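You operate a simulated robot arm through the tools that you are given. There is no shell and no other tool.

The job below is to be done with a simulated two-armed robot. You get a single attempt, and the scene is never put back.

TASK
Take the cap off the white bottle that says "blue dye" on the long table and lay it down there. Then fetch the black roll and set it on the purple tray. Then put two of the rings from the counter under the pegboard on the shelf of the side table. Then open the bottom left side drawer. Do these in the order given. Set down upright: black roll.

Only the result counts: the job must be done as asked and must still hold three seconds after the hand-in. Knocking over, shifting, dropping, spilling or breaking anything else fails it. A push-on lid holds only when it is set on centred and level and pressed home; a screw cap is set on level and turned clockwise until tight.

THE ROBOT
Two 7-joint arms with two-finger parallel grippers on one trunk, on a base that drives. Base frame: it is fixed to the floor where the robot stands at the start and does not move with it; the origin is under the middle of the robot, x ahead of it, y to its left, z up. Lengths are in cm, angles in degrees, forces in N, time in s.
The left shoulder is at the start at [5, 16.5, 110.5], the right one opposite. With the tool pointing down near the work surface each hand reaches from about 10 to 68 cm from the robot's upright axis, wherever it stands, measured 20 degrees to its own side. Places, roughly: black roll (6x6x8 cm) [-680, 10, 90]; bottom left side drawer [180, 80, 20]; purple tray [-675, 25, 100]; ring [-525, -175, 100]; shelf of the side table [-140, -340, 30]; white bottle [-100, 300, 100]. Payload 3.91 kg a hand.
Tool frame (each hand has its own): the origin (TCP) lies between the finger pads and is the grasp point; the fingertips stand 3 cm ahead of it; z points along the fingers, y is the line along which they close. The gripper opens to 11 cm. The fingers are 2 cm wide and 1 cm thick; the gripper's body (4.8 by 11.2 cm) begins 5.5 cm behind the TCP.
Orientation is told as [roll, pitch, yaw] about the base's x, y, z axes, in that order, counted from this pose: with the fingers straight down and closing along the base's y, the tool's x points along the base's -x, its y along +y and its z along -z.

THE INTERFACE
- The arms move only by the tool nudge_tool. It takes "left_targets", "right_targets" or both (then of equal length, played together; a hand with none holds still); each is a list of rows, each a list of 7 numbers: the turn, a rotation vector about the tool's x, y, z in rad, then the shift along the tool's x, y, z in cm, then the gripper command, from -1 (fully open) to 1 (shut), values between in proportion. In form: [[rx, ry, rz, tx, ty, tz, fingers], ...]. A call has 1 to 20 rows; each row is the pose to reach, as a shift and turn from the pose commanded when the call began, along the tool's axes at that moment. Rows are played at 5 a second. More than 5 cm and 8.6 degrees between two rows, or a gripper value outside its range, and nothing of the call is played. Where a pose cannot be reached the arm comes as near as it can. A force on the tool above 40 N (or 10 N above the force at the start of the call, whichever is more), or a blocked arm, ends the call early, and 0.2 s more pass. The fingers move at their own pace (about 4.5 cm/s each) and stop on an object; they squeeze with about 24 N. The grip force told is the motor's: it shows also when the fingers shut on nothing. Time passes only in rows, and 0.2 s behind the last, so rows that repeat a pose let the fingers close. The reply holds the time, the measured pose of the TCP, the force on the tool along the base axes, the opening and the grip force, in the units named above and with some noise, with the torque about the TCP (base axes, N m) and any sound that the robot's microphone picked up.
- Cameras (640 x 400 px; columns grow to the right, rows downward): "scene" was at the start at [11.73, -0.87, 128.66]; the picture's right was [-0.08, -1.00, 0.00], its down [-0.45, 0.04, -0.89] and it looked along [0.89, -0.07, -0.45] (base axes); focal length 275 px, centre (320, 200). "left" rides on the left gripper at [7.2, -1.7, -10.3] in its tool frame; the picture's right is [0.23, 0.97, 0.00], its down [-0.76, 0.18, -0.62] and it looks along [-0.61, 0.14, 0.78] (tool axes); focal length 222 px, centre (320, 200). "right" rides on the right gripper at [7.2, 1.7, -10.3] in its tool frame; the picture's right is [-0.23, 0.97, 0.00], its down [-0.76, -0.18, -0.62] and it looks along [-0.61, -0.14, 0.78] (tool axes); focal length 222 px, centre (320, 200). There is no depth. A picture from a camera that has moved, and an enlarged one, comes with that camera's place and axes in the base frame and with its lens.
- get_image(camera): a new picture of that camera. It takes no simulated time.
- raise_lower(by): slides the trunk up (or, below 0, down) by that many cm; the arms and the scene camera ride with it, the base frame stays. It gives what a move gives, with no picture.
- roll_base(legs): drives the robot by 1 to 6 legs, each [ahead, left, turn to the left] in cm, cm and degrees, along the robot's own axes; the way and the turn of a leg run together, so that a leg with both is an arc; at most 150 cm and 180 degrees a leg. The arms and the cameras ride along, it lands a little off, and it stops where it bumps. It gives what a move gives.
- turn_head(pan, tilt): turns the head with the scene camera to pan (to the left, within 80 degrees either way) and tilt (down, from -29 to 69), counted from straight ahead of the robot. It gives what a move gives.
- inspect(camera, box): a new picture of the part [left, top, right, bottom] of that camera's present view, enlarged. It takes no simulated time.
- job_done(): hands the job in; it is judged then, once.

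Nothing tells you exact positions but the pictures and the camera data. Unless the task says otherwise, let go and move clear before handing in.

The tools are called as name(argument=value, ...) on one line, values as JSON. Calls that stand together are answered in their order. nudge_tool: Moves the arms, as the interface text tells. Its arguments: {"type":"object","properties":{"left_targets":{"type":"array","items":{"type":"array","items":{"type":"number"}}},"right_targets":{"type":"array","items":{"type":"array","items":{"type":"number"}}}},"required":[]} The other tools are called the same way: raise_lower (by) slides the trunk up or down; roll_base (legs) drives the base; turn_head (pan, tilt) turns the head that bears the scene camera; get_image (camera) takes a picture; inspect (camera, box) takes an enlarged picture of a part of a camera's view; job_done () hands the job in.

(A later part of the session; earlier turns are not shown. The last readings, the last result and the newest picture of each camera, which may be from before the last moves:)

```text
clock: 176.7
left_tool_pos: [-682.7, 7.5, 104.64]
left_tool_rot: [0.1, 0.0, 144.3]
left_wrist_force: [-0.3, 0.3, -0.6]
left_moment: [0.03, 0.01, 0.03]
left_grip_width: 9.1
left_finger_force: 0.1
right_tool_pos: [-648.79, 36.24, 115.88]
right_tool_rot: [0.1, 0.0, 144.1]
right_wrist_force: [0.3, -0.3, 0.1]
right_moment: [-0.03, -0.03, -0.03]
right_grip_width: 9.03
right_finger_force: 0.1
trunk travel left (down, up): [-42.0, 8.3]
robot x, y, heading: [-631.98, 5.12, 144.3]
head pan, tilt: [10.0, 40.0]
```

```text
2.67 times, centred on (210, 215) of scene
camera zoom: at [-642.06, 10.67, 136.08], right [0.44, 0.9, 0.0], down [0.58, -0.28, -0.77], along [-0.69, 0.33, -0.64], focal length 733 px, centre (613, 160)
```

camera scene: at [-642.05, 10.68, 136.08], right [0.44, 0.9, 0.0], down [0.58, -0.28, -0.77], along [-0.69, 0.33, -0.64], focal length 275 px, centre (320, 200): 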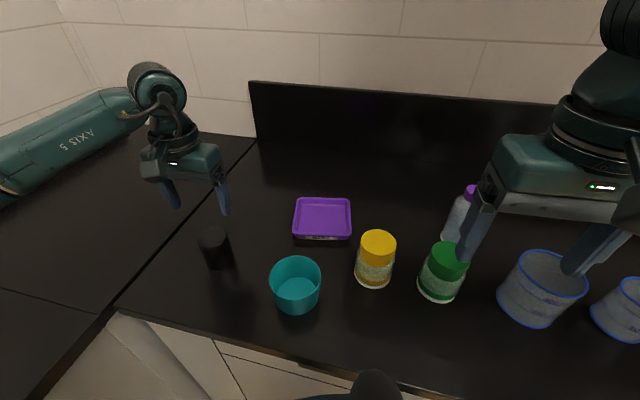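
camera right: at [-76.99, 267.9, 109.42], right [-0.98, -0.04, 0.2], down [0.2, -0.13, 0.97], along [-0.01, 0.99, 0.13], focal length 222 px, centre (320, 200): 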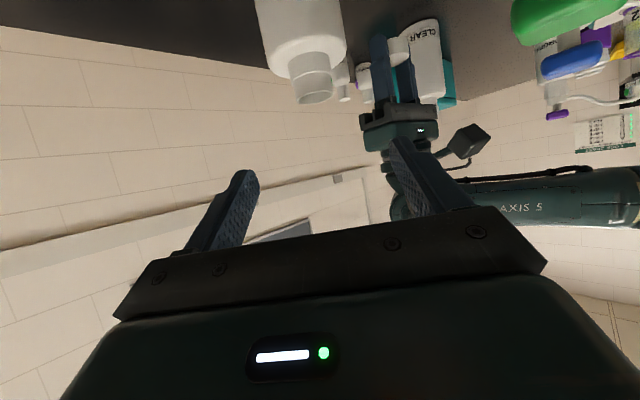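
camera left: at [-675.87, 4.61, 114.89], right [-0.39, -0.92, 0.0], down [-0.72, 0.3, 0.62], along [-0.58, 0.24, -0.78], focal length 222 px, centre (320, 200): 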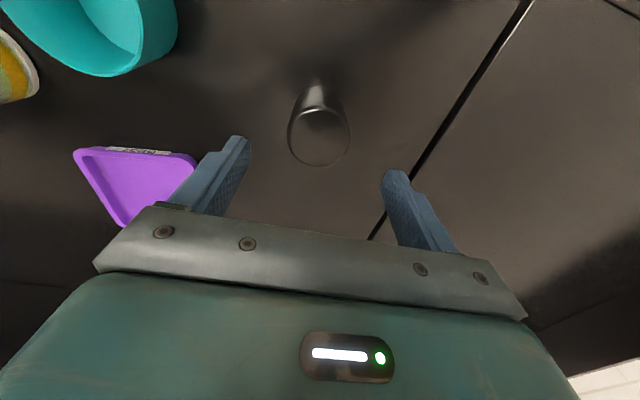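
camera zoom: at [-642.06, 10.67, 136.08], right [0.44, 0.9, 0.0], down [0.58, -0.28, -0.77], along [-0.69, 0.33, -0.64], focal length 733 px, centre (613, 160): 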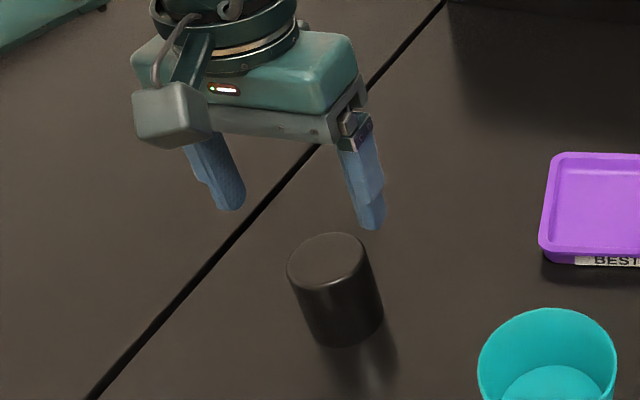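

The roll's top is now exactly where it should be in the wrist view. Descending around it.

nudge_tool(left_targets=[[0, 0, 0, 0, 0, 3, -0.65], [0, 0, 0, 0, 0, 6, -0.65], [0, 0, 0, 0, 0, 8, -0.65], [0, 0, 0, 0, 0, 9.3, -0.65], [0, 0, 0, 0, 0, 9.3, -0.65]])

inspect(camera="scene", box=[150, 170, 270, 290])

get_image(camera="left")

```text
clock: 177.9
left_tool_pos: [-682.57, 7.56, 95.49]
left_tool_rot: [0.1, 0.0, 144.0]
left_wrist_force: [-0.5, -0.5, 0.8]
left_moment: [0.0, 0.03, 0.01]
left_grip_width: 9.09
left_finger_force: 0.0
right_tool_pos: [-648.75, 36.22, 115.92]
right_tool_rot: [0.0, 0.0, 144.1]
right_wrist_force: [0.2, 0.1, 0.2]
right_moment: [0.02, 0.0, 0.01]
right_grip_width: 9.03
right_finger_force: 0.1
trunk travel left (down, up): [-42.0, 8.3]
robot x, y, heading: [-631.52, 5.32, 144.2]
head pan, tilt: [10.0, 40.0]
```

```text
3.33 times, centred on (210, 230) of scene
camera zoom: at [-642.06, 10.67, 136.08], right [0.44, 0.9, 0.0], down [0.58, -0.28, -0.77], along [-0.69, 0.33, -0.64], focal length 916 px, centre (687, 100)
```

zoom: 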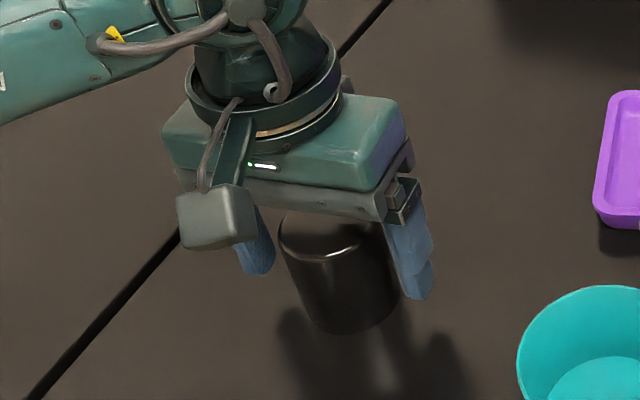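

```text
taken
camera left: at [-675.77, 4.59, 105.66], right [-0.39, -0.92, 0.0], down [-0.72, 0.3, 0.62], along [-0.58, 0.24, -0.78], focal length 222 px, centre (320, 200)
```

left: 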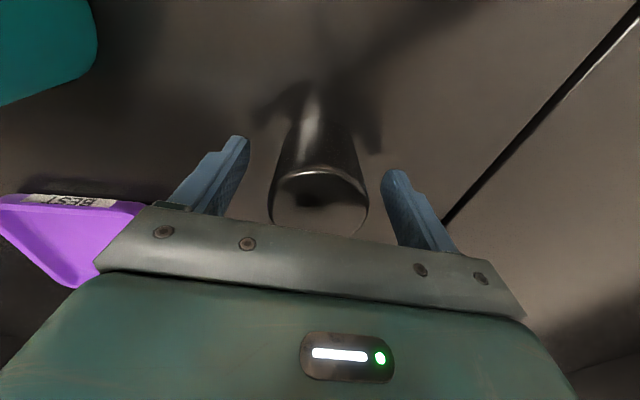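

The roll is between the fingers. Closing.

nudge_tool(left_targets=[[0, 0, 0, 0, 0, 0, -0.2], [0, 0, 0, 0, 0, 0, 0.2], [0, 0, 0, 0, 0, 0, 0.6], [0, 0, 0, 0, 0, 0, 1], [0, 0, 0, 0, 0, 0, 1]])

nudge_tool(left_targets=[[0, 0, 0, 0, 0, -1, 1], [0, 0, 0, 0, 0, -4, 1], [0, 0, 0, 0, 0, -7, 1], [0, 0, 0, 0, 0, -10, 1], [0, 0, 0, 0, 0, -10, 1]])

get_image(camera="scene")

get_image(camera="left")

```text
clock: 179.1
left_tool_pos: [-682.62, 7.48, 95.52]
left_tool_rot: [0.0, 0.1, 144.0]
left_wrist_force: [0.2, 0.8, 0.2]
left_moment: [0.01, -0.05, -0.01]
left_grip_width: 5.48
left_finger_force: 23.7
right_tool_pos: [-648.72, 36.2, 115.93]
right_tool_rot: [0.1, 0.0, 144.1]
right_wrist_force: [0.2, -0.4, -0.9]
right_moment: [0.02, -0.03, -0.01]
right_grip_width: 9.03
right_finger_force: 0.2
trunk travel left (down, up): [-42.0, 8.3]
robot x, y, heading: [-631.54, 5.16, 144.2]
head pan, tilt: [10.0, 40.0]
```

```text
clock: 180.3
left_tool_pos: [-682.83, 7.5, 105.3]
left_tool_rot: [-0.1, -0.1, 144.2]
left_wrist_force: [-0.7, 0.0, -1.0]
left_moment: [0.03, -0.01, -0.03]
left_grip_width: 5.48
left_finger_force: 23.9
right_tool_pos: [-648.75, 36.24, 115.94]
right_tool_rot: [0.0, 0.1, 144.0]
right_wrist_force: [0.1, -0.4, -0.3]
right_moment: [-0.02, -0.01, -0.04]
right_grip_width: 9.01
right_finger_force: 0.0
trunk travel left (down, up): [-42.0, 8.3]
robot x, y, heading: [-631.85, 5.63, 144.3]
head pan, tilt: [10.0, 40.0]
```

```text
taken
camera scene: at [-642.08, 10.67, 136.08], right [0.44, 0.9, 0.0], down [0.58, -0.28, -0.77], along [-0.69, 0.33, -0.64], focal length 275 px, centre (320, 200)
```

scene: 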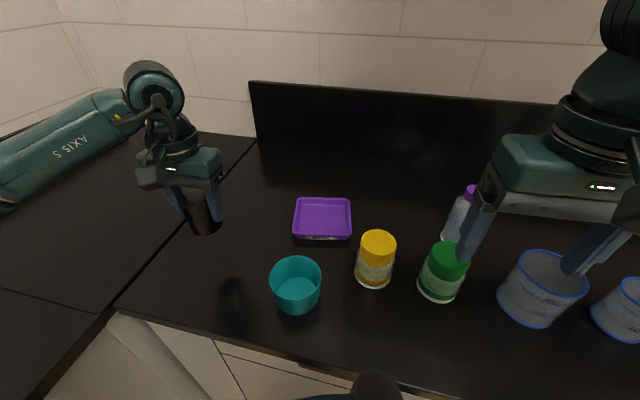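

```text
taken
camera left: at [-675.93, 4.47, 115.68], right [-0.39, -0.92, 0.0], down [-0.72, 0.3, 0.62], along [-0.58, 0.24, -0.78], focal length 222 px, centre (320, 200)
```

left: 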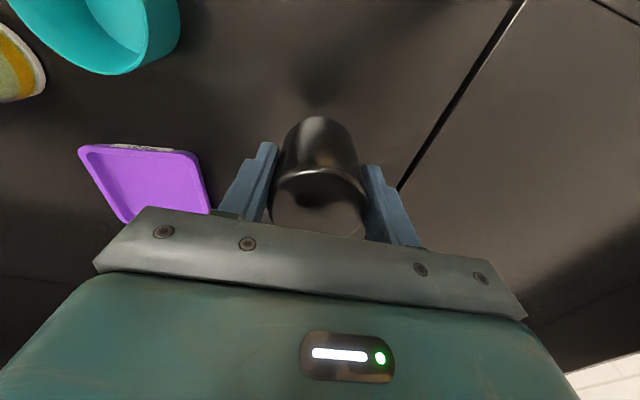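

The roll is held (5.5 cm). Now I'll fix the tray's position from both cameras.

inspect(camera="scene", box=[270, 170, 380, 260])

inspect(camera="left", box=[60, 120, 240, 240])

```text
4.44 times, centred on (325, 215) of scene
camera zoom: at [-642.08, 10.67, 136.08], right [0.44, 0.9, 0.0], down [0.58, -0.28, -0.77], along [-0.69, 0.33, -0.64], focal length 1222 px, centre (298, 133)
```

zoom: 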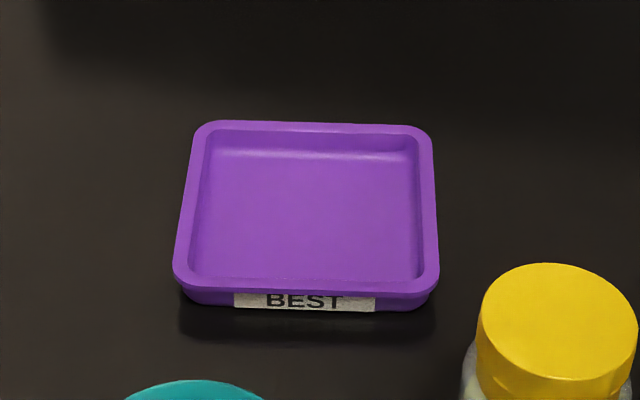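

```text
3.33 times, centred on (150, 180) of left
camera zoom: at [-675.93, 4.47, 115.68], right [-0.39, -0.92, 0.0], down [-0.72, 0.3, 0.62], along [-0.58, 0.24, -0.78], focal length 740 px, centre (887, 267)
```

zoom: 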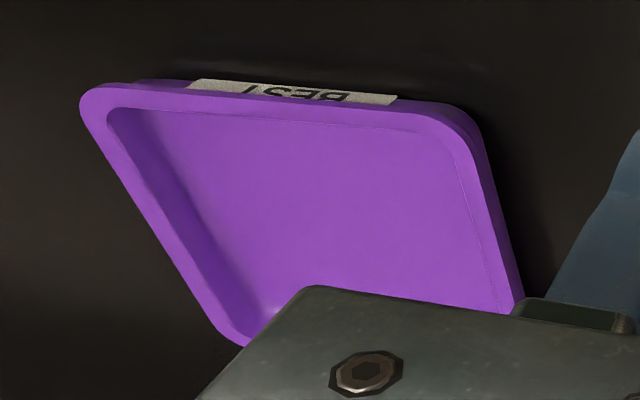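

Tray rim centre is at about (-684.5, 31.9), z≈91.5, 13 cm square. I'll carry the roll over it at a safe height.

nudge_tool(left_targets=[[0, 0, 0, 0, 0, -3, 1], [0, 0, 0, -2.6, -3.13, -3, 1], [0, 0, 0, -5.2, -6.27, -3, 1], [0, 0, 0, -7.8, -9.4, -3, 1], [0, 0, 0, -10.4, -12.5, -3, 1], [0, 0, 0, -13, -15.7, -3, 1], [0, 0, 0, -15.6, -18.8, -3, 1], [0, 0, 0, -15.6, -18.8, -3, 1]])

get_image(camera="scene")

get_image(camera="left")

```text
clock: 182.1
left_tool_pos: [-684.44, 31.82, 108.58]
left_tool_rot: [0.0, 0.0, 144.1]
left_wrist_force: [0.3, -0.6, -2.1]
left_moment: [0.03, -0.03, 0.05]
left_grip_width: 5.5
left_finger_force: 24.3
right_tool_pos: [-648.87, 36.23, 115.89]
right_tool_rot: [0.0, 0.0, 144.1]
right_wrist_force: [0.1, 0.2, -0.8]
right_moment: [-0.01, -0.05, 0.02]
right_grip_width: 9.01
right_finger_force: 0.1
trunk travel left (down, up): [-42.0, 8.3]
robot x, y, heading: [-631.79, 5.18, 143.8]
head pan, tilt: [10.0, 40.0]
```

```text
taken
camera scene: at [-642.09, 10.63, 136.08], right [0.44, 0.9, 0.0], down [0.58, -0.28, -0.77], along [-0.69, 0.33, -0.64], focal length 275 px, centre (320, 200)
```

scene: 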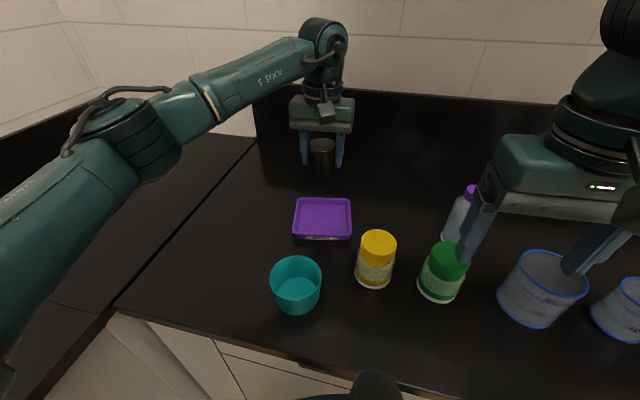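

```text
taken
camera left: at [-677.55, 28.97, 118.83], right [-0.39, -0.92, 0.0], down [-0.72, 0.3, 0.62], along [-0.58, 0.24, -0.78], focal length 222 px, centre (320, 200)
```

left: 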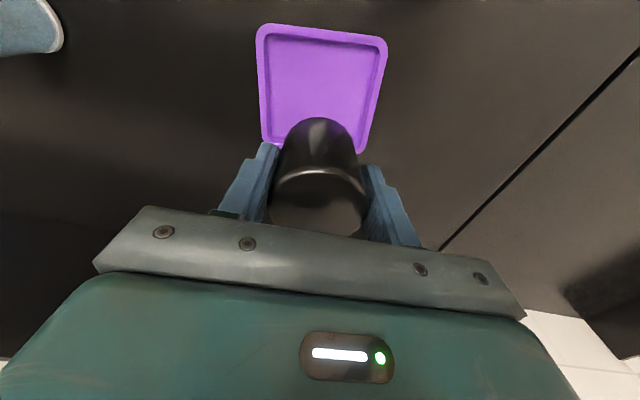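

Centred to within half a centimetre. I'll adjust that and lower the roll close to the tray floor.

nudge_tool(left_targets=[[0, 0, 0, 0.4, -0.35, 2, 1], [0, 0, 0, 0.4, -0.35, 5, 1], [0, 0, 0, 0.4, -0.35, 8, 1], [0, 0, 0, 0.4, -0.35, 10.5, 1], [0, 0, 0, 0.4, -0.35, 11.5, 1], [0, 0, 0, 0.4, -0.35, 11.5, 1]])

inspect(camera="scene", box=[260, 140, 380, 260])

get_image(camera="left")

```text
clock: 183.5
left_tool_pos: [-683.77, 31.8, 96.98]
left_tool_rot: [0.1, 0.0, 144.1]
left_wrist_force: [-0.4, 0.5, -0.9]
left_moment: [-0.02, 0.01, 0.01]
left_grip_width: 5.5
left_finger_force: 23.8
right_tool_pos: [-648.79, 36.21, 115.86]
right_tool_rot: [0.0, 0.0, 144.1]
right_wrist_force: [0.5, 1.3, -0.2]
right_moment: [-0.01, -0.02, 0.03]
right_grip_width: 9.02
right_finger_force: 0.0
trunk travel left (down, up): [-42.0, 8.3]
robot x, y, heading: [-631.25, 5.16, 144.0]
head pan, tilt: [10.0, 40.0]
```

```text
3.33 times, centred on (320, 200) of scene
camera zoom: at [-642.07, 10.68, 136.08], right [0.44, 0.9, 0.0], down [0.58, -0.28, -0.77], along [-0.69, 0.33, -0.64], focal length 916 px, centre (320, 200)
```

zoom: 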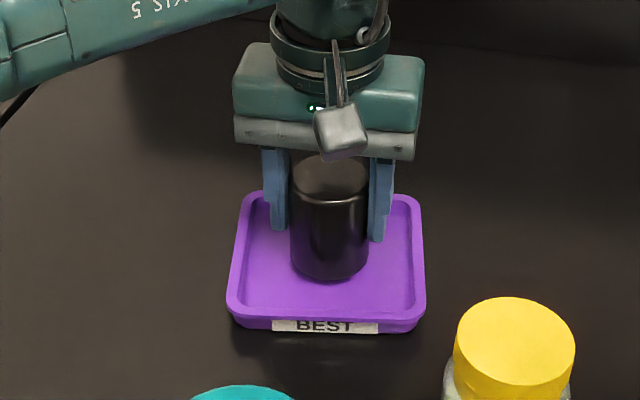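

```text
taken
camera left: at [-676.94, 28.9, 107.16], right [-0.39, -0.92, 0.0], down [-0.72, 0.3, 0.62], along [-0.58, 0.24, -0.78], focal length 222 px, centre (320, 200)
```

left: 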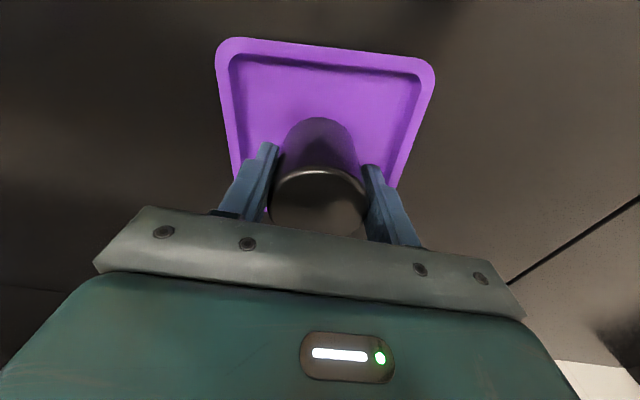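

The roll is over the tray's middle, about a centimetre above its floor. Lowering in small steps to contact.

nudge_tool(left_targets=[[0, 0, 0, 0, 0, 0.2, 1], [0, 0, 0, 0, 0, 0.4, 1], [0, 0, 0, 0, 0, 0.6, 1]])

nudge_tool(left_targets=[[0, 0, 0, 0, 0, 0.1, 1], [0, 0, 0, 0, 0, 0.2, 1], [0, 0, 0, 0, 0, 0.3, 1]])

```text
clock: 184.3
left_tool_pos: [-683.74, 31.8, 96.39]
left_tool_rot: [-0.1, 0.0, 144.3]
left_wrist_force: [-0.1, 0.0, -0.6]
left_moment: [0.01, 0.0, -0.03]
left_grip_width: 5.5
left_finger_force: 24.2
right_tool_pos: [-648.76, 36.34, 115.84]
right_tool_rot: [0.0, 0.1, 144.1]
right_wrist_force: [0.2, 1.2, 0.0]
right_moment: [-0.01, 0.0, -0.01]
right_grip_width: 9.04
right_finger_force: 0.1
trunk travel left (down, up): [-42.0, 8.3]
robot x, y, heading: [-632.06, 5.02, 144.4]
head pan, tilt: [10.0, 40.0]
```

```text
clock: 185.1
left_tool_pos: [-683.76, 31.93, 96.2]
left_tool_rot: [0.1, 0.0, 144.2]
left_wrist_force: [0.8, 0.4, -1.2]
left_moment: [0.04, -0.01, 0.0]
left_grip_width: 5.49
left_finger_force: 24.2
right_tool_pos: [-648.75, 36.15, 115.87]
right_tool_rot: [0.0, 0.0, 144.1]
right_wrist_force: [0.1, -0.4, 1.0]
right_moment: [0.01, 0.01, -0.01]
right_grip_width: 9.03
right_finger_force: 0.1
trunk travel left (down, up): [-42.0, 8.3]
robot x, y, heading: [-631.76, 5.19, 144.1]
head pan, tilt: [10.0, 40.0]
```

nudge_tool(left_targets=[[0, 0, 0, 0, 0, 0.1, 1], [0, 0, 0, 0, 0, 0.2, 1], [0, 0, 0, 0, 0, 0.25, 1]])

nudge_tool(left_targets=[[0, 0, 0, 0, 0, 0.1, 1], [0, 0, 0, 0, 0, 0.2, 1], [0, 0, 0, 0, 0, 0.2, 1]])

```text
clock: 185.9
left_tool_pos: [-683.82, 31.89, 95.87]
left_tool_rot: [0.1, -0.1, 144.3]
left_wrist_force: [-0.8, -2.2, 6.4]
left_moment: [-0.14, -0.01, -0.02]
left_grip_width: 5.49
left_finger_force: 24.2
right_tool_pos: [-648.76, 36.21, 116.09]
right_tool_rot: [0.0, -0.1, 144.1]
right_wrist_force: [0.4, 0.0, 0.2]
right_moment: [-0.02, 0.02, 0.0]
right_grip_width: 9.0
right_finger_force: 0.0
trunk travel left (down, up): [-42.0, 8.3]
robot x, y, heading: [-631.73, 5.02, 144.1]
head pan, tilt: [10.0, 40.0]
```

```text
clock: 186.7
left_tool_pos: [-683.75, 31.89, 95.98]
left_tool_rot: [-0.1, -0.3, 144.1]
left_wrist_force: [-5.4, 0.7, 18.1]
left_moment: [0.0, 0.23, -0.11]
left_grip_width: 5.51
left_finger_force: 23.8
right_tool_pos: [-648.72, 36.13, 115.94]
right_tool_rot: [-0.1, -0.1, 144.1]
right_wrist_force: [0.3, 0.1, -1.0]
right_moment: [0.04, 0.01, -0.01]
right_grip_width: 8.99
right_finger_force: 0.0
trunk travel left (down, up): [-42.0, 8.3]
robot x, y, heading: [-631.85, 5.6, 144.3]
head pan, tilt: [10.0, 40.0]
```

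Contact on the tray floor. I'll relieve the pressure, open gently and rise.

nudge_tool(left_targets=[[0, 0, 0, 0, 0, -0.2, 1], [0, 0, 0, 0, 0, -0.2, 0.0], [0, 0, 0, 0, 0, -0.2, -0.2], [0, 0, 0, 0, 0, -0.2, -0.35], [0, 0, 0, 0, 0, -0.2, -0.35], [0, 0, 0, 0, 0, -2, -0.35], [0, 0, 0, 0, 0, -5, -0.35], [0, 0, 0, 0, 0, -9, -0.35], [0, 0, 0, 0, 0, -13, -0.35], [0, 0, 0, 0, 0, -17, -0.35]])

get_image(camera="scene")

inspect(camera="scene", box=[260, 140, 380, 260])

```text
clock: 188.9
left_tool_pos: [-683.7, 31.83, 112.71]
left_tool_rot: [0.1, -0.1, 144.2]
left_wrist_force: [0.4, -0.1, -0.3]
left_moment: [0.03, 0.01, -0.01]
left_grip_width: 7.41
left_finger_force: 0.1
right_tool_pos: [-648.81, 36.17, 116.01]
right_tool_rot: [-0.1, 0.0, 144.1]
right_wrist_force: [-0.1, -0.5, 0.0]
right_moment: [0.03, 0.02, -0.01]
right_grip_width: 9.02
right_finger_force: 0.1
trunk travel left (down, up): [-42.0, 8.3]
robot x, y, heading: [-631.66, 5.51, 144.4]
head pan, tilt: [10.0, 40.0]
```

```text
taken
camera scene: at [-642.01, 10.67, 136.08], right [0.44, 0.9, 0.0], down [0.58, -0.28, -0.77], along [-0.69, 0.33, -0.64], focal length 275 px, centre (320, 200)
```

scene: 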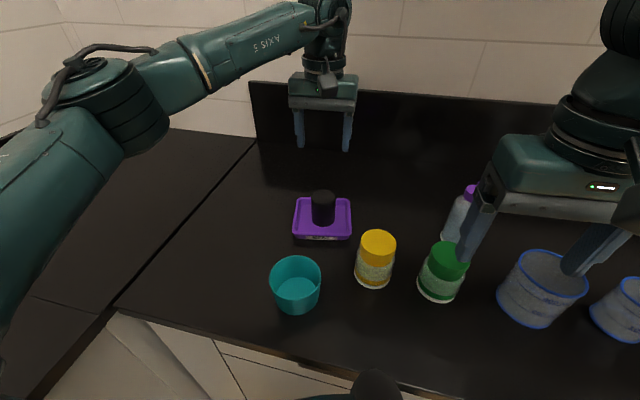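

```text
3.33 times, centred on (320, 200) of scene
camera zoom: at [-642.01, 10.67, 136.08], right [0.44, 0.9, 0.0], down [0.58, -0.28, -0.77], along [-0.69, 0.33, -0.64], focal length 916 px, centre (320, 200)
```

zoom: 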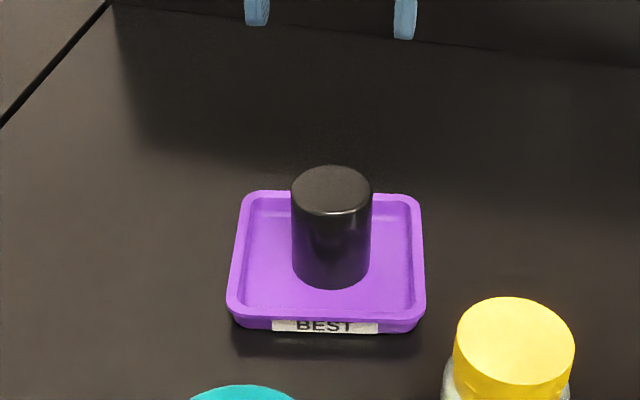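

The black roll stands upright in the middle of the purple tray. Next come the rings: I'll pull the left hand back, reverse from the counter and turn toward the pegboard wall.

nudge_tool(left_targets=[[0, 0, 0, 0, 0, -3, -0.35], [0, 0, 0, 4.2, 0.8, -3, -0.35], [0, 0, 0, 8.4, 1.6, -3, -0.35], [0, 0, 0, 12.6, 2.4, -3, -0.35], [0, 0, 0, 16.8, 3.2, -3, -0.35], [0, 0, 0, 21, 4, -3, -0.35], [0, 0, 0, 25, 5, -3, -0.35]])

roll_base(legs=[[-90, 0, 0], [0, 0, 90]])

turn_head(pan=25, tilt=20)

get_image(camera="scene")

turn_head(pan=75, tilt=20)

get_image(camera="scene")

```text
clock: 190.5
left_tool_pos: [-666.5, 13.13, 115.68]
left_tool_rot: [-0.1, -0.1, 144.1]
left_wrist_force: [0.9, -0.3, -0.5]
left_moment: [0.0, 0.01, -0.03]
left_grip_width: 7.41
left_finger_force: 0.1
right_tool_pos: [-648.76, 36.21, 115.85]
right_tool_rot: [0.0, 0.0, 144.1]
right_wrist_force: [-0.6, -0.2, 0.8]
right_moment: [0.0, 0.0, 0.01]
right_grip_width: 9.06
right_finger_force: 0.0
trunk travel left (down, up): [-42.0, 8.3]
robot x, y, heading: [-631.6, 5.13, 144.0]
head pan, tilt: [10.0, 40.0]
```

```text
clock: 199.1
left_tool_pos: [-565.73, -83.1, 115.61]
left_tool_rot: [0.0, 0.1, -126.6]
left_wrist_force: [1.0, -0.4, -0.1]
left_moment: [0.01, 0.0, -0.01]
left_grip_width: 7.43
left_finger_force: 0.1
right_tool_pos: [-588.5, -65.08, 116.02]
right_tool_rot: [0.0, -0.1, -126.5]
right_wrist_force: [-0.1, 0.4, 0.3]
right_moment: [-0.01, -0.02, -0.01]
right_grip_width: 9.02
right_finger_force: 0.1
trunk travel left (down, up): [-42.0, 8.3]
robot x, y, heading: [-557.39, -48.35, -126.4]
head pan, tilt: [10.0, 40.0]
```

```text
clock: 199.9
left_tool_pos: [-565.66, -83.16, 115.73]
left_tool_rot: [0.0, -0.1, -126.6]
left_wrist_force: [0.5, -0.9, -0.3]
left_moment: [-0.01, 0.0, 0.01]
left_grip_width: 7.42
left_finger_force: 0.1
right_tool_pos: [-588.52, -65.05, 116.01]
right_tool_rot: [0.0, 0.0, -126.6]
right_wrist_force: [-0.5, -0.1, 0.1]
right_moment: [0.0, 0.02, 0.01]
right_grip_width: 9.03
right_finger_force: 0.0
trunk travel left (down, up): [-42.0, 8.3]
robot x, y, heading: [-557.64, -48.36, -126.4]
head pan, tilt: [25.0, 20.0]
```

```text
taken
camera scene: at [-561.36, -60.09, 139.21], right [-0.98, 0.2, 0.0], down [0.07, 0.34, -0.94], along [-0.19, -0.92, -0.34], focal length 275 px, centre (320, 200)
```

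scene: 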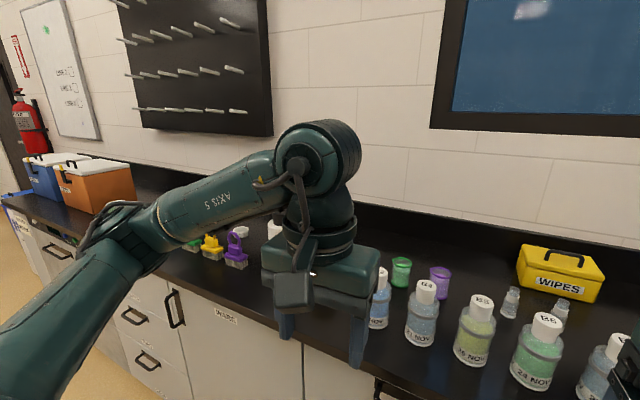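

```text
clock: 201.1
left_tool_pos: [-565.64, -83.06, 115.64]
left_tool_rot: [0.1, 0.1, -126.6]
left_wrist_force: [-0.5, 0.2, 0.2]
left_moment: [0.01, -0.01, -0.01]
left_grip_width: 7.39
left_finger_force: 0.1
right_tool_pos: [-588.51, -65.18, 116.03]
right_tool_rot: [0.0, 0.0, -126.7]
right_wrist_force: [0.1, 0.0, -0.1]
right_moment: [-0.02, 0.0, -0.03]
right_grip_width: 9.01
right_finger_force: 0.1
trunk travel left (down, up): [-42.0, 8.3]
robot x, y, heading: [-557.35, -48.51, -126.7]
head pan, tilt: [75.0, 20.0]
```

```text
taken
camera scene: at [-553.71, -58.26, 139.22], right [-0.78, -0.62, 0.0], down [-0.21, 0.27, -0.94], along [0.58, -0.74, -0.34], focal length 275 px, centre (320, 200)
```

scene: 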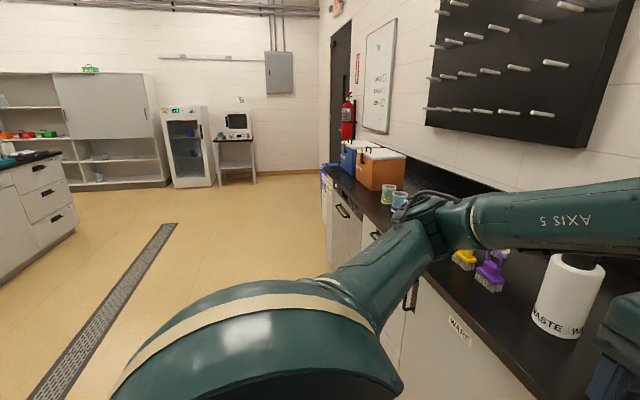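

Under the pegboard are brushes, cups and more; the rings should be about 1 m to my left. I'll slide left along the counter, staying about 70 cm off it.

roll_base(legs=[[-8, 95, 0.5]])

turn_head(pan=0, tilt=28)

get_image(camera="scene")

```text
clock: 209.7
left_tool_pos: [-484.44, -132.21, 115.63]
left_tool_rot: [0.0, 0.0, -125.8]
left_wrist_force: [-0.2, 0.0, 0.3]
left_moment: [-0.03, -0.01, 0.01]
left_grip_width: 7.43
left_finger_force: 0.0
right_tool_pos: [-507.32, -114.65, 116.02]
right_tool_rot: [0.1, 0.0, -125.9]
right_wrist_force: [0.3, 0.4, 0.8]
right_moment: [-0.04, 0.0, 0.01]
right_grip_width: 9.04
right_finger_force: 0.0
trunk travel left (down, up): [-42.0, 8.3]
robot x, y, heading: [-476.67, -97.84, -125.8]
head pan, tilt: [75.0, 20.0]
```

```text
clock: 211.2
left_tool_pos: [-484.36, -132.22, 115.8]
left_tool_rot: [0.0, 0.0, -125.8]
left_wrist_force: [-0.1, 0.0, -0.4]
left_moment: [-0.01, 0.01, 0.0]
left_grip_width: 7.43
left_finger_force: 0.0
right_tool_pos: [-507.35, -114.58, 115.93]
right_tool_rot: [0.0, 0.0, -125.8]
right_wrist_force: [0.4, -0.5, -0.6]
right_moment: [0.02, -0.02, -0.03]
right_grip_width: 9.0
right_finger_force: 0.1
trunk travel left (down, up): [-42.0, 8.3]
robot x, y, heading: [-476.18, -98.05, -125.8]
head pan, tilt: [0.0, 28.0]
```

```text
taken
camera scene: at [-483.93, -107.43, 137.93], right [-0.81, 0.58, 0.0], down [0.27, 0.38, -0.88], along [-0.52, -0.72, -0.47], focal length 275 px, centre (320, 200)
```

scene: 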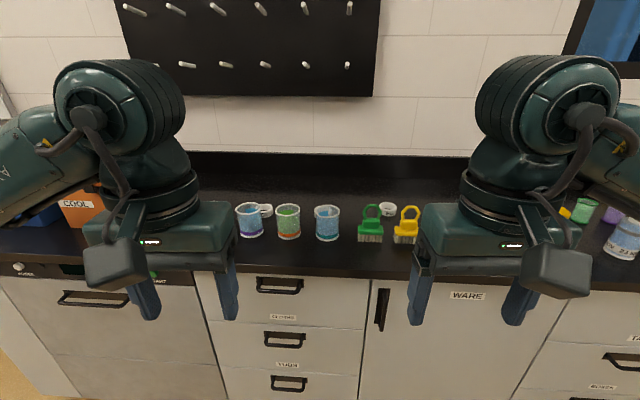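

I see small white ring-shaped things behind the cups and brushes. I'll enlarge the counter.

inspect(camera="scene", box=[220, 180, 440, 270])

turn_head(pan=30, tilt=28)

get_image(camera="scene")

turn_head(pan=-30, tilt=28)

get_image(camera="scene")

```text
2.91 times, centred on (330, 225) of scene
camera zoom: at [-483.93, -107.43, 137.93], right [-0.81, 0.58, 0.0], down [0.27, 0.38, -0.88], along [-0.52, -0.72, -0.47], focal length 800 px, centre (291, 127)
```

zoom: 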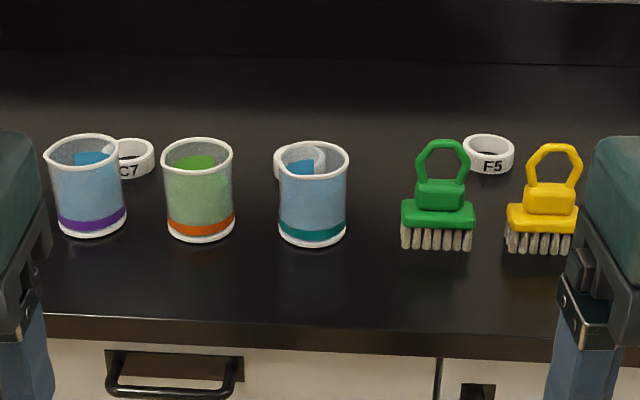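

```text
clock: 212.1
left_tool_pos: [-484.51, -132.35, 115.62]
left_tool_rot: [0.0, 0.1, -125.8]
left_wrist_force: [-0.2, -0.3, 0.4]
left_moment: [-0.02, -0.07, 0.01]
left_grip_width: 7.41
left_finger_force: 0.0
right_tool_pos: [-507.34, -114.63, 115.95]
right_tool_rot: [0.0, 0.0, -125.9]
right_wrist_force: [-0.9, -0.1, -0.4]
right_moment: [0.0, -0.02, -0.02]
right_grip_width: 9.0
right_finger_force: 0.1
trunk travel left (down, up): [-42.0, 8.3]
robot x, y, heading: [-476.42, -97.71, -125.6]
head pan, tilt: [30.0, 28.0]
```

```text
taken
camera scene: at [-479.53, -109.11, 137.93], right [-0.99, 0.1, 0.0], down [0.05, 0.47, -0.88], along [-0.09, -0.88, -0.47], focal length 275 px, centre (320, 200)
```

scene: 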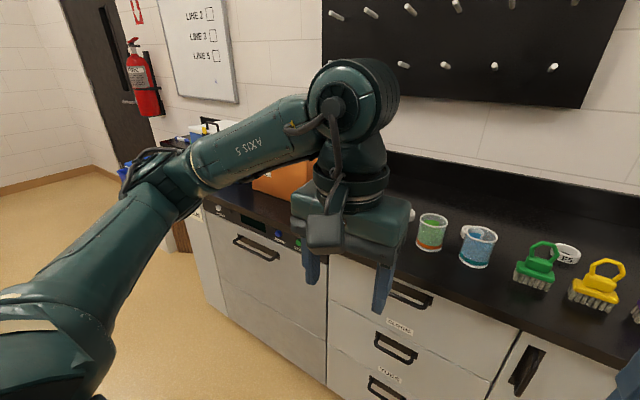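

```text
clock: 213.4
left_tool_pos: [-484.39, -132.21, 115.62]
left_tool_rot: [0.0, -0.1, -125.8]
left_wrist_force: [-0.2, -0.4, -0.1]
left_moment: [-0.01, 0.01, -0.02]
left_grip_width: 7.43
left_finger_force: 0.0
right_tool_pos: [-507.46, -114.54, 115.93]
right_tool_rot: [0.0, 0.0, -125.9]
right_wrist_force: [0.2, 0.2, 0.0]
right_moment: [0.02, 0.02, 0.01]
right_grip_width: 9.02
right_finger_force: 0.1
trunk travel left (down, up): [-42.0, 8.3]
robot x, y, heading: [-476.59, -97.51, -125.8]
head pan, tilt: [-30.0, 28.0]
```

```text
taken
camera scene: at [-486.91, -103.78, 137.93], right [-0.41, 0.91, 0.0], down [0.43, 0.19, -0.88], along [-0.81, -0.36, -0.47], focal length 275 px, centre (320, 200)
```

scene: 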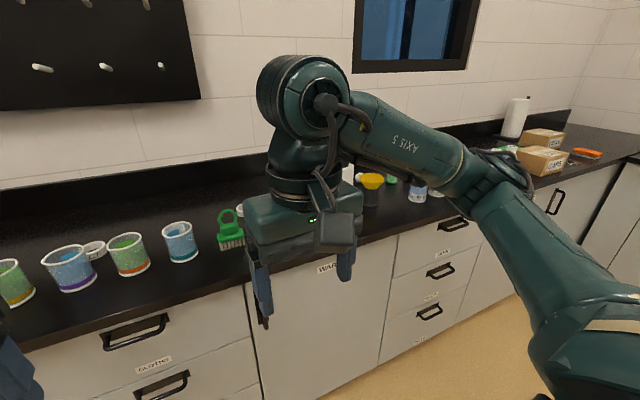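

Three or more white rings are here (C7, one behind the teal-banded cup, F5), each about 6 cm wide and 2.4 cm tall, lying flat. Before picking I want to see the side table's shelf, so I know how the rings must be held.

turn_head(pan=78, tilt=10)

get_image(camera="scene")

inspect(camera="scene", box=[190, 120, 350, 240])

```text
clock: 215.3
left_tool_pos: [-484.48, -132.18, 115.76]
left_tool_rot: [0.0, -0.1, -125.9]
left_wrist_force: [0.0, 0.6, 0.5]
left_moment: [-0.01, 0.0, 0.01]
left_grip_width: 7.46
left_finger_force: 0.0
right_tool_pos: [-507.3, -114.61, 115.96]
right_tool_rot: [0.1, 0.0, -125.9]
right_wrist_force: [-0.3, 0.6, 0.5]
right_moment: [0.0, 0.0, -0.01]
right_grip_width: 9.06
right_finger_force: 0.0
trunk travel left (down, up): [-42.0, 8.3]
robot x, y, heading: [-476.6, -97.29, -125.7]
head pan, tilt: [78.0, 10.0]
```

```text
taken
camera scene: at [-472.36, -106.92, 140.85], right [-0.74, -0.67, 0.0], down [-0.12, 0.13, -0.98], along [0.66, -0.73, -0.17], focal length 275 px, centre (320, 200)
```

scene: 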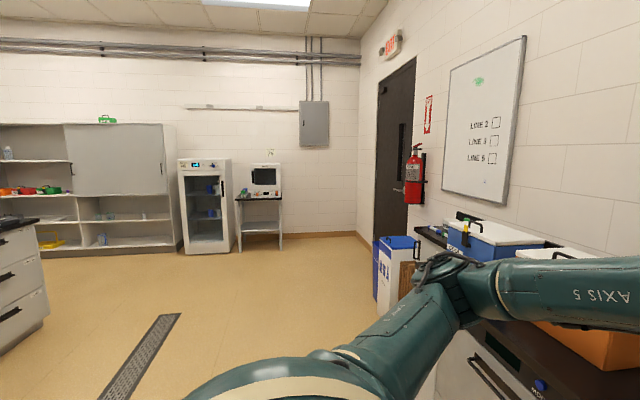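

```text
3.33 times, centred on (270, 180) of scene
camera zoom: at [-472.36, -106.92, 140.85], right [-0.74, -0.67, 0.0], down [-0.12, 0.13, -0.98], along [0.66, -0.73, -0.17], focal length 916 px, centre (487, 267)
```

zoom: 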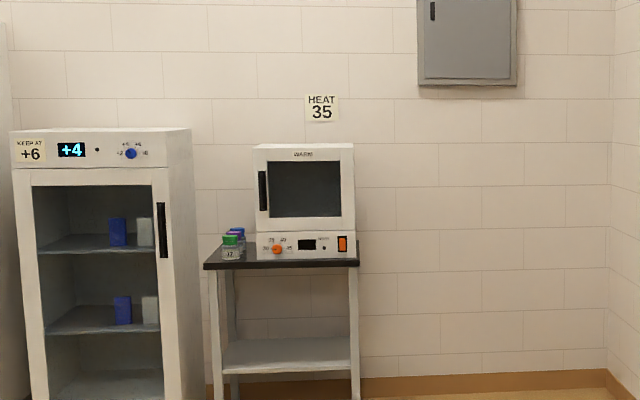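

The shelf is the bare lower shelf of the small table with the warmer, reachable from its front. I'll take one ring in each hand, F5 with the right and C7 with the left, both from straight above. First I'll move up to the counter.

turn_head(pan=0, tilt=40)

roll_base(legs=[[34, 0, 0]])

get_image(camera="scene")

get_image(camera="right")

get_image(camera="left")

```text
clock: 216.8
left_tool_pos: [-484.46, -132.24, 115.73]
left_tool_rot: [-0.1, 0.0, -125.8]
left_wrist_force: [-0.4, 0.0, 1.1]
left_moment: [0.01, 0.03, 0.01]
left_grip_width: 7.45
left_finger_force: 0.0
right_tool_pos: [-507.38, -114.71, 116.0]
right_tool_rot: [0.0, 0.0, -125.9]
right_wrist_force: [0.3, 0.2, 0.6]
right_moment: [0.02, -0.02, 0.0]
right_grip_width: 9.03
right_finger_force: 0.0
trunk travel left (down, up): [-42.0, 8.3]
robot x, y, heading: [-476.42, -97.55, -125.7]
head pan, tilt: [0.0, 40.0]
```

```text
clock: 219.1
left_tool_pos: [-504.66, -160.6, 115.7]
left_tool_rot: [0.0, 0.1, -125.8]
left_wrist_force: [-0.2, 0.7, -0.1]
left_moment: [-0.01, -0.03, 0.01]
left_grip_width: 7.43
left_finger_force: 0.1
right_tool_pos: [-527.7, -142.98, 115.91]
right_tool_rot: [0.0, -0.1, -125.8]
right_wrist_force: [-1.5, 0.1, -0.7]
right_moment: [0.02, 0.01, 0.01]
right_grip_width: 9.03
right_finger_force: 0.0
trunk travel left (down, up): [-42.0, 8.3]
robot x, y, heading: [-497.0, -126.1, -125.2]
head pan, tilt: [0.0, 40.0]
```

```text
taken
camera scene: at [-503.89, -135.21, 136.07], right [-0.81, 0.58, 0.0], down [0.38, 0.52, -0.77], along [-0.45, -0.62, -0.64], focal length 275 px, centre (320, 200)
```

scene: 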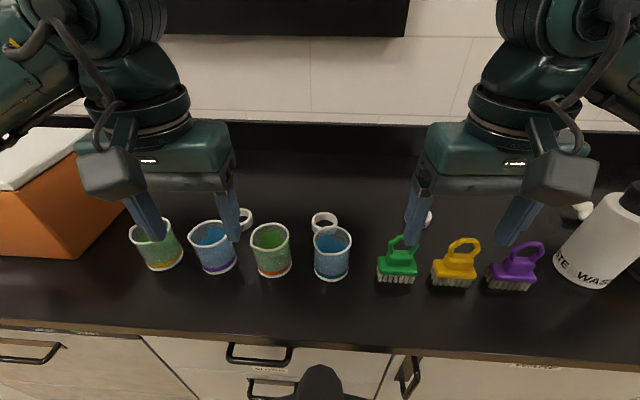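

```text
taken
camera right: at [-522.03, -138.0, 126.24], right [0.66, -0.75, 0.0], down [-0.59, -0.51, 0.62], along [-0.47, -0.41, -0.78], focal length 222 px, centre (320, 200)
```

right: 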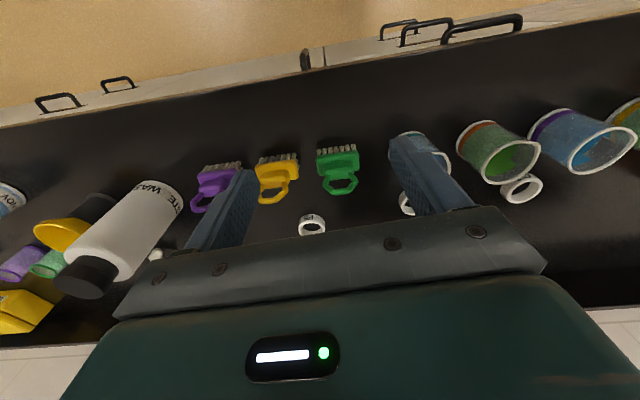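

```text
taken
camera left: at [-501.8, -153.63, 125.89], right [0.92, -0.38, 0.0], down [-0.3, -0.72, 0.62], along [-0.24, -0.58, -0.78], focal length 222 px, centre (320, 200)
```

left: 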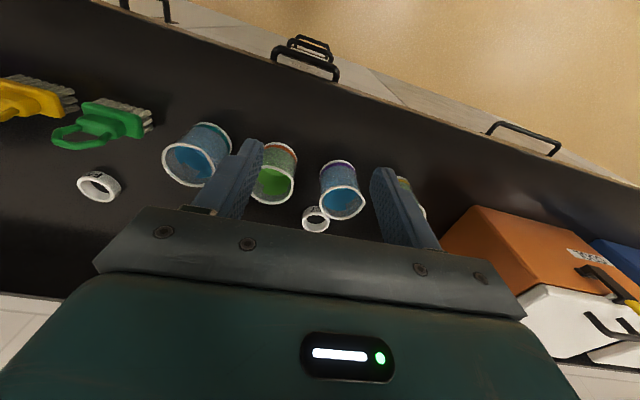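

Three rings are clearly visible: one between the purple- and orange-banded cups, one behind the teal-banded cup, and F5 behind the brushes. I'll enlarge several views to triangulate.

inspect(camera="scene", box=[200, 180, 360, 290])

inspect(camera="scene", box=[380, 180, 600, 300])

inspect(camera="right", box=[240, 120, 400, 250])

inspect(camera="left", box=[240, 120, 400, 250])

```text
3.64 times, centred on (280, 235) of scene
camera zoom: at [-503.89, -135.21, 136.07], right [-0.81, 0.58, 0.0], down [0.38, 0.52, -0.77], along [-0.45, -0.62, -0.64], focal length 999 px, centre (466, 73)
```

zoom: 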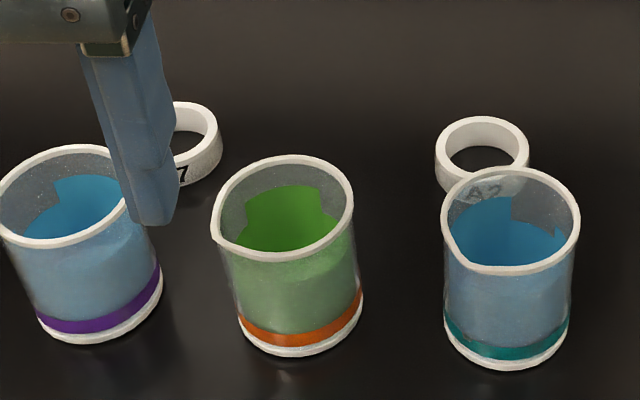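

```text
2.91 times, centred on (490, 240) of scene
camera zoom: at [-503.89, -135.21, 136.07], right [-0.81, 0.58, 0.0], down [0.38, 0.52, -0.77], along [-0.45, -0.62, -0.64], focal length 800 px, centre (-174, 84)
```

zoom: 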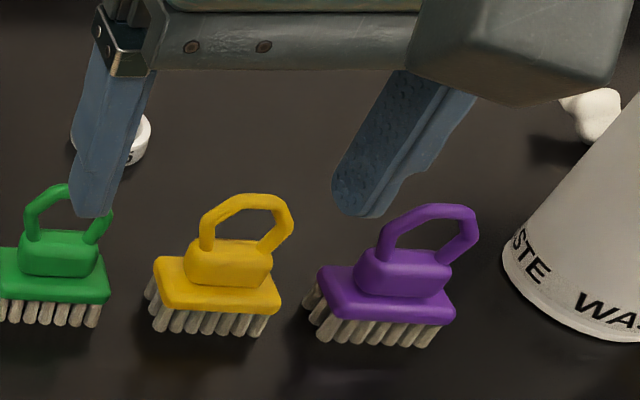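

```text
3.08 times, centred on (320, 185) of right
camera zoom: at [-522.03, -138.0, 126.24], right [0.66, -0.75, 0.0], down [-0.59, -0.51, 0.62], along [-0.47, -0.41, -0.78], focal length 684 px, centre (320, 246)
```

zoom: 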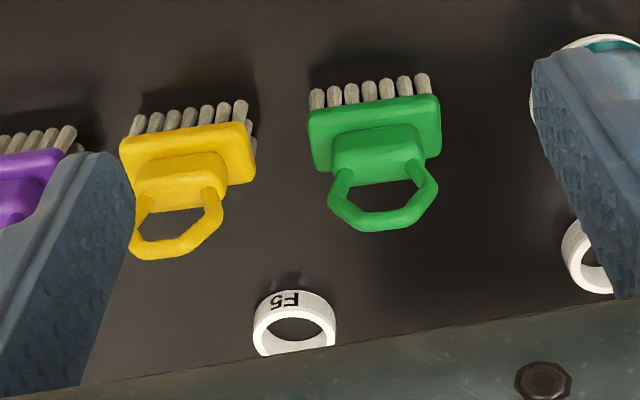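

```text
3.08 times, centred on (320, 185) of left
camera zoom: at [-501.8, -153.63, 125.89], right [0.92, -0.38, 0.0], down [-0.3, -0.72, 0.62], along [-0.24, -0.58, -0.78], focal length 684 px, centre (320, 246)
```

zoom: 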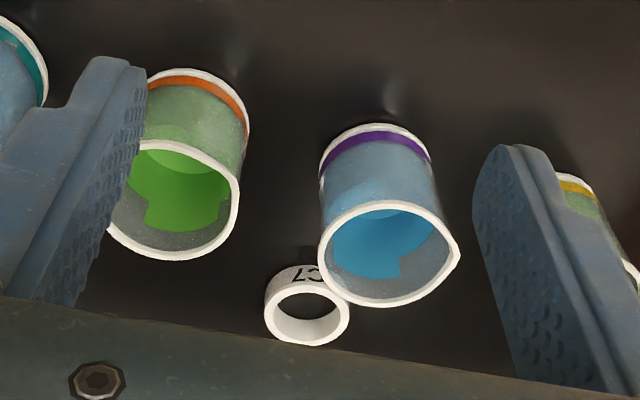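

C7 is at (-515.6, -183.4) and A2, behind the teal-banded cup, is at (-530.8, -170.8), both resting at z≈90. F5 would bring my right elbow near the tall waste bottle, so I'll take C7 with the left hand and A2 with the right. First I'll raise the trunk 6 cm and bring the left hand over C7.

raise_lower(by=6)

nudge_tool(left_targets=[[0, 0, 0, -4.2, 0.75, 0, -0.65], [0, 0, 0, -8.3, 1.5, 0, -0.65], [0, 0, 0, -12.5, 2.2, 0, -0.65], [0, 0, 0, -16.6, 3.0, 0, -0.65], [0, 0, 0, -20.8, 3.7, 0, -0.65], [0, 0, 0, -24.9, 4.46, 0, -0.65], [0, 0, 0, -24.9, 4.46, 4, -0.65], [0, 0, 0, -24.9, 4.46, 8, -0.65], [0, 0, 0, -24.9, 4.46, 12, -0.65], [0, 0, 0, -24.9, 4.46, 12, -0.65]])

get_image(camera="left")

get_image(camera="scene")

```text
clock: 220.1
left_tool_pos: [-504.6, -160.4, 121.64]
left_tool_rot: [0.1, 0.0, -125.6]
left_wrist_force: [-0.5, -0.4, -1.0]
left_moment: [-0.02, -0.01, 0.01]
left_grip_width: 7.43
left_finger_force: 0.0
right_tool_pos: [-527.73, -142.87, 121.84]
right_tool_rot: [0.0, 0.0, -125.6]
right_wrist_force: [1.4, -0.1, -1.1]
right_moment: [0.0, 0.01, 0.0]
right_grip_width: 9.04
right_finger_force: 0.0
trunk travel left (down, up): [-48.0, 2.3]
robot x, y, heading: [-497.11, -125.8, -125.7]
head pan, tilt: [0.0, 40.0]
```

```text
clock: 222.3
left_tool_pos: [-515.39, -183.1, 109.58]
left_tool_rot: [0.1, 0.0, -125.7]
left_wrist_force: [0.0, 0.3, -0.3]
left_moment: [-0.03, 0.0, 0.0]
left_grip_width: 9.07
left_finger_force: 0.1
right_tool_pos: [-527.61, -142.77, 122.03]
right_tool_rot: [0.0, 0.0, -125.7]
right_wrist_force: [0.4, 0.6, -0.4]
right_moment: [0.0, -0.02, 0.02]
right_grip_width: 9.02
right_finger_force: 0.1
trunk travel left (down, up): [-48.0, 2.3]
robot x, y, heading: [-497.09, -125.62, -125.7]
head pan, tilt: [0.0, 40.0]
```

```text
taken
camera left: at [-512.6, -176.26, 119.79], right [0.92, -0.38, 0.0], down [-0.3, -0.72, 0.62], along [-0.24, -0.58, -0.78], focal length 222 px, centre (320, 200)
```

left: 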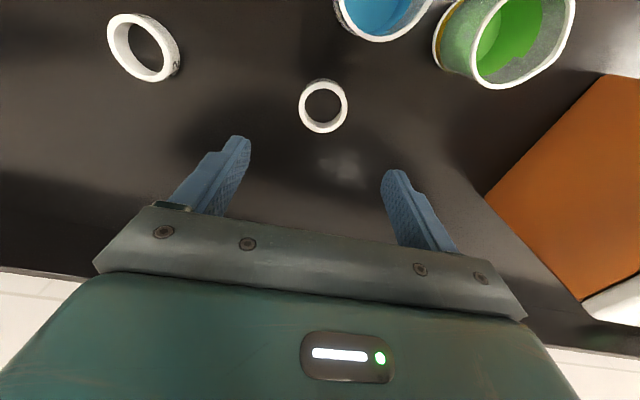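

```text
taken
camera scene: at [-503.87, -135.13, 142.08], right [-0.81, 0.58, 0.0], down [0.38, 0.52, -0.77], along [-0.45, -0.62, -0.64], focal length 275 px, centre (320, 200)
```

scene: 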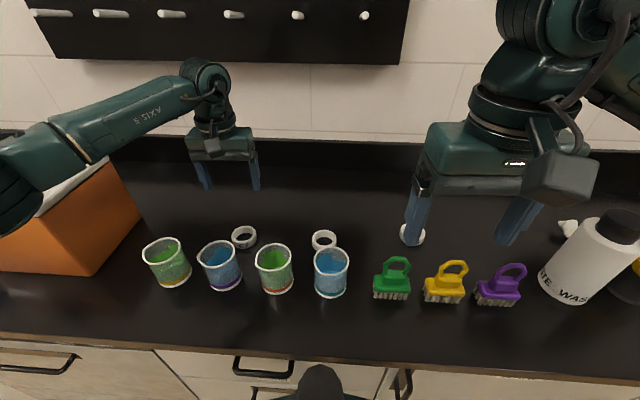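

My left elbow is near the orange cooler on the left. I'll look there before lowering further.

turn_head(pan=45, tilt=35)

get_image(camera="scene")

```text
clock: 223.4
left_tool_pos: [-515.46, -183.06, 109.56]
left_tool_rot: [-0.1, 0.0, -125.7]
left_wrist_force: [-0.6, -0.1, 0.5]
left_moment: [0.01, 0.02, -0.05]
left_grip_width: 9.08
left_finger_force: 0.1
right_tool_pos: [-527.68, -142.8, 121.91]
right_tool_rot: [0.1, 0.1, -125.8]
right_wrist_force: [-0.3, -0.1, 0.3]
right_moment: [0.01, 0.0, -0.02]
right_grip_width: 9.02
right_finger_force: 0.0
trunk travel left (down, up): [-48.0, 2.3]
robot x, y, heading: [-497.08, -126.19, -125.6]
head pan, tilt: [45.0, 35.0]
```

```text
taken
camera scene: at [-497.48, -136.95, 142.83], right [-0.99, -0.16, 0.0], down [-0.09, 0.57, -0.82], along [0.13, -0.81, -0.57], focal length 275 px, centre (320, 200)
```

scene: 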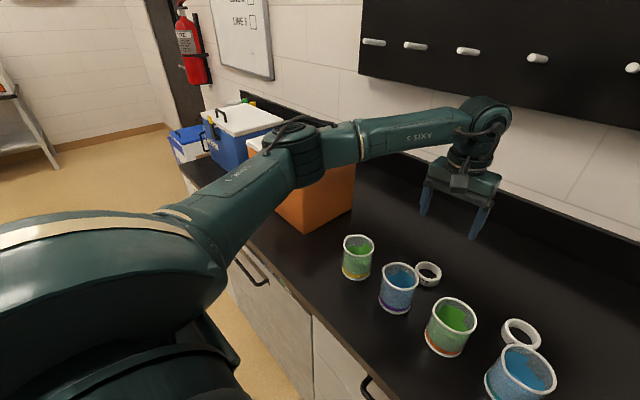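

The elbow sits about 20 cm in front of the cooler and above it, so there's room. The ring is within 4 mm of centre; I'll correct that and descend.

nudge_tool(left_targets=[[0, 0, 0, -0.3, 0.35, 3, -0.65], [0, 0, 0, -0.3, 0.35, 7, -0.65], [0, 0, 0, -0.3, 0.35, 11, -0.65], [0, 0, 0, -0.3, 0.35, 14, -0.65], [0, 0, 0, -0.3, 0.35, 14, -0.65]])

get_image(camera="scene")

get_image(camera="left")

```text
clock: 224.6
left_tool_pos: [-515.26, -183.75, 95.38]
left_tool_rot: [-0.1, 0.1, -125.7]
left_wrist_force: [0.5, -0.3, -1.0]
left_moment: [-0.03, -0.03, 0.0]
left_grip_width: 9.1
left_finger_force: 0.0
right_tool_pos: [-527.58, -142.84, 121.95]
right_tool_rot: [0.0, 0.0, -125.6]
right_wrist_force: [0.1, -0.4, -0.1]
right_moment: [0.01, 0.0, -0.04]
right_grip_width: 9.06
right_finger_force: 0.1
trunk travel left (down, up): [-48.0, 2.3]
robot x, y, heading: [-497.06, -125.65, -125.7]
head pan, tilt: [45.0, 35.0]
```

```text
taken
camera scene: at [-497.47, -136.94, 142.84], right [-0.99, -0.16, 0.0], down [-0.09, 0.57, -0.82], along [0.13, -0.81, -0.57], focal length 275 px, centre (320, 200)
```

scene: 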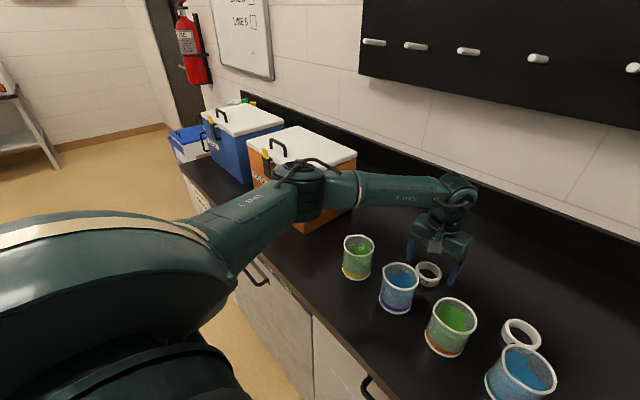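

```text
taken
camera left: at [-512.35, -176.86, 105.56], right [0.92, -0.38, 0.0], down [-0.3, -0.72, 0.62], along [-0.24, -0.58, -0.78], focal length 222 px, centre (320, 200)
```

left: 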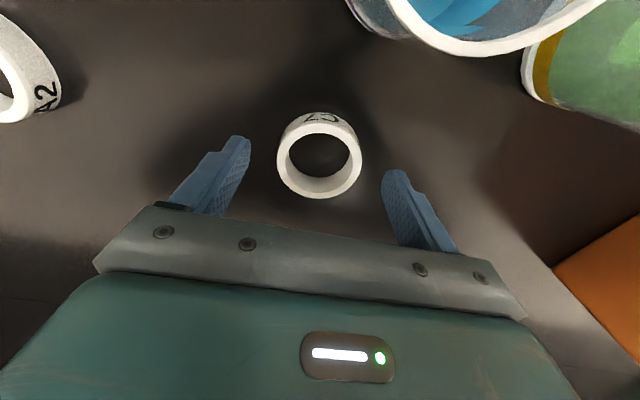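

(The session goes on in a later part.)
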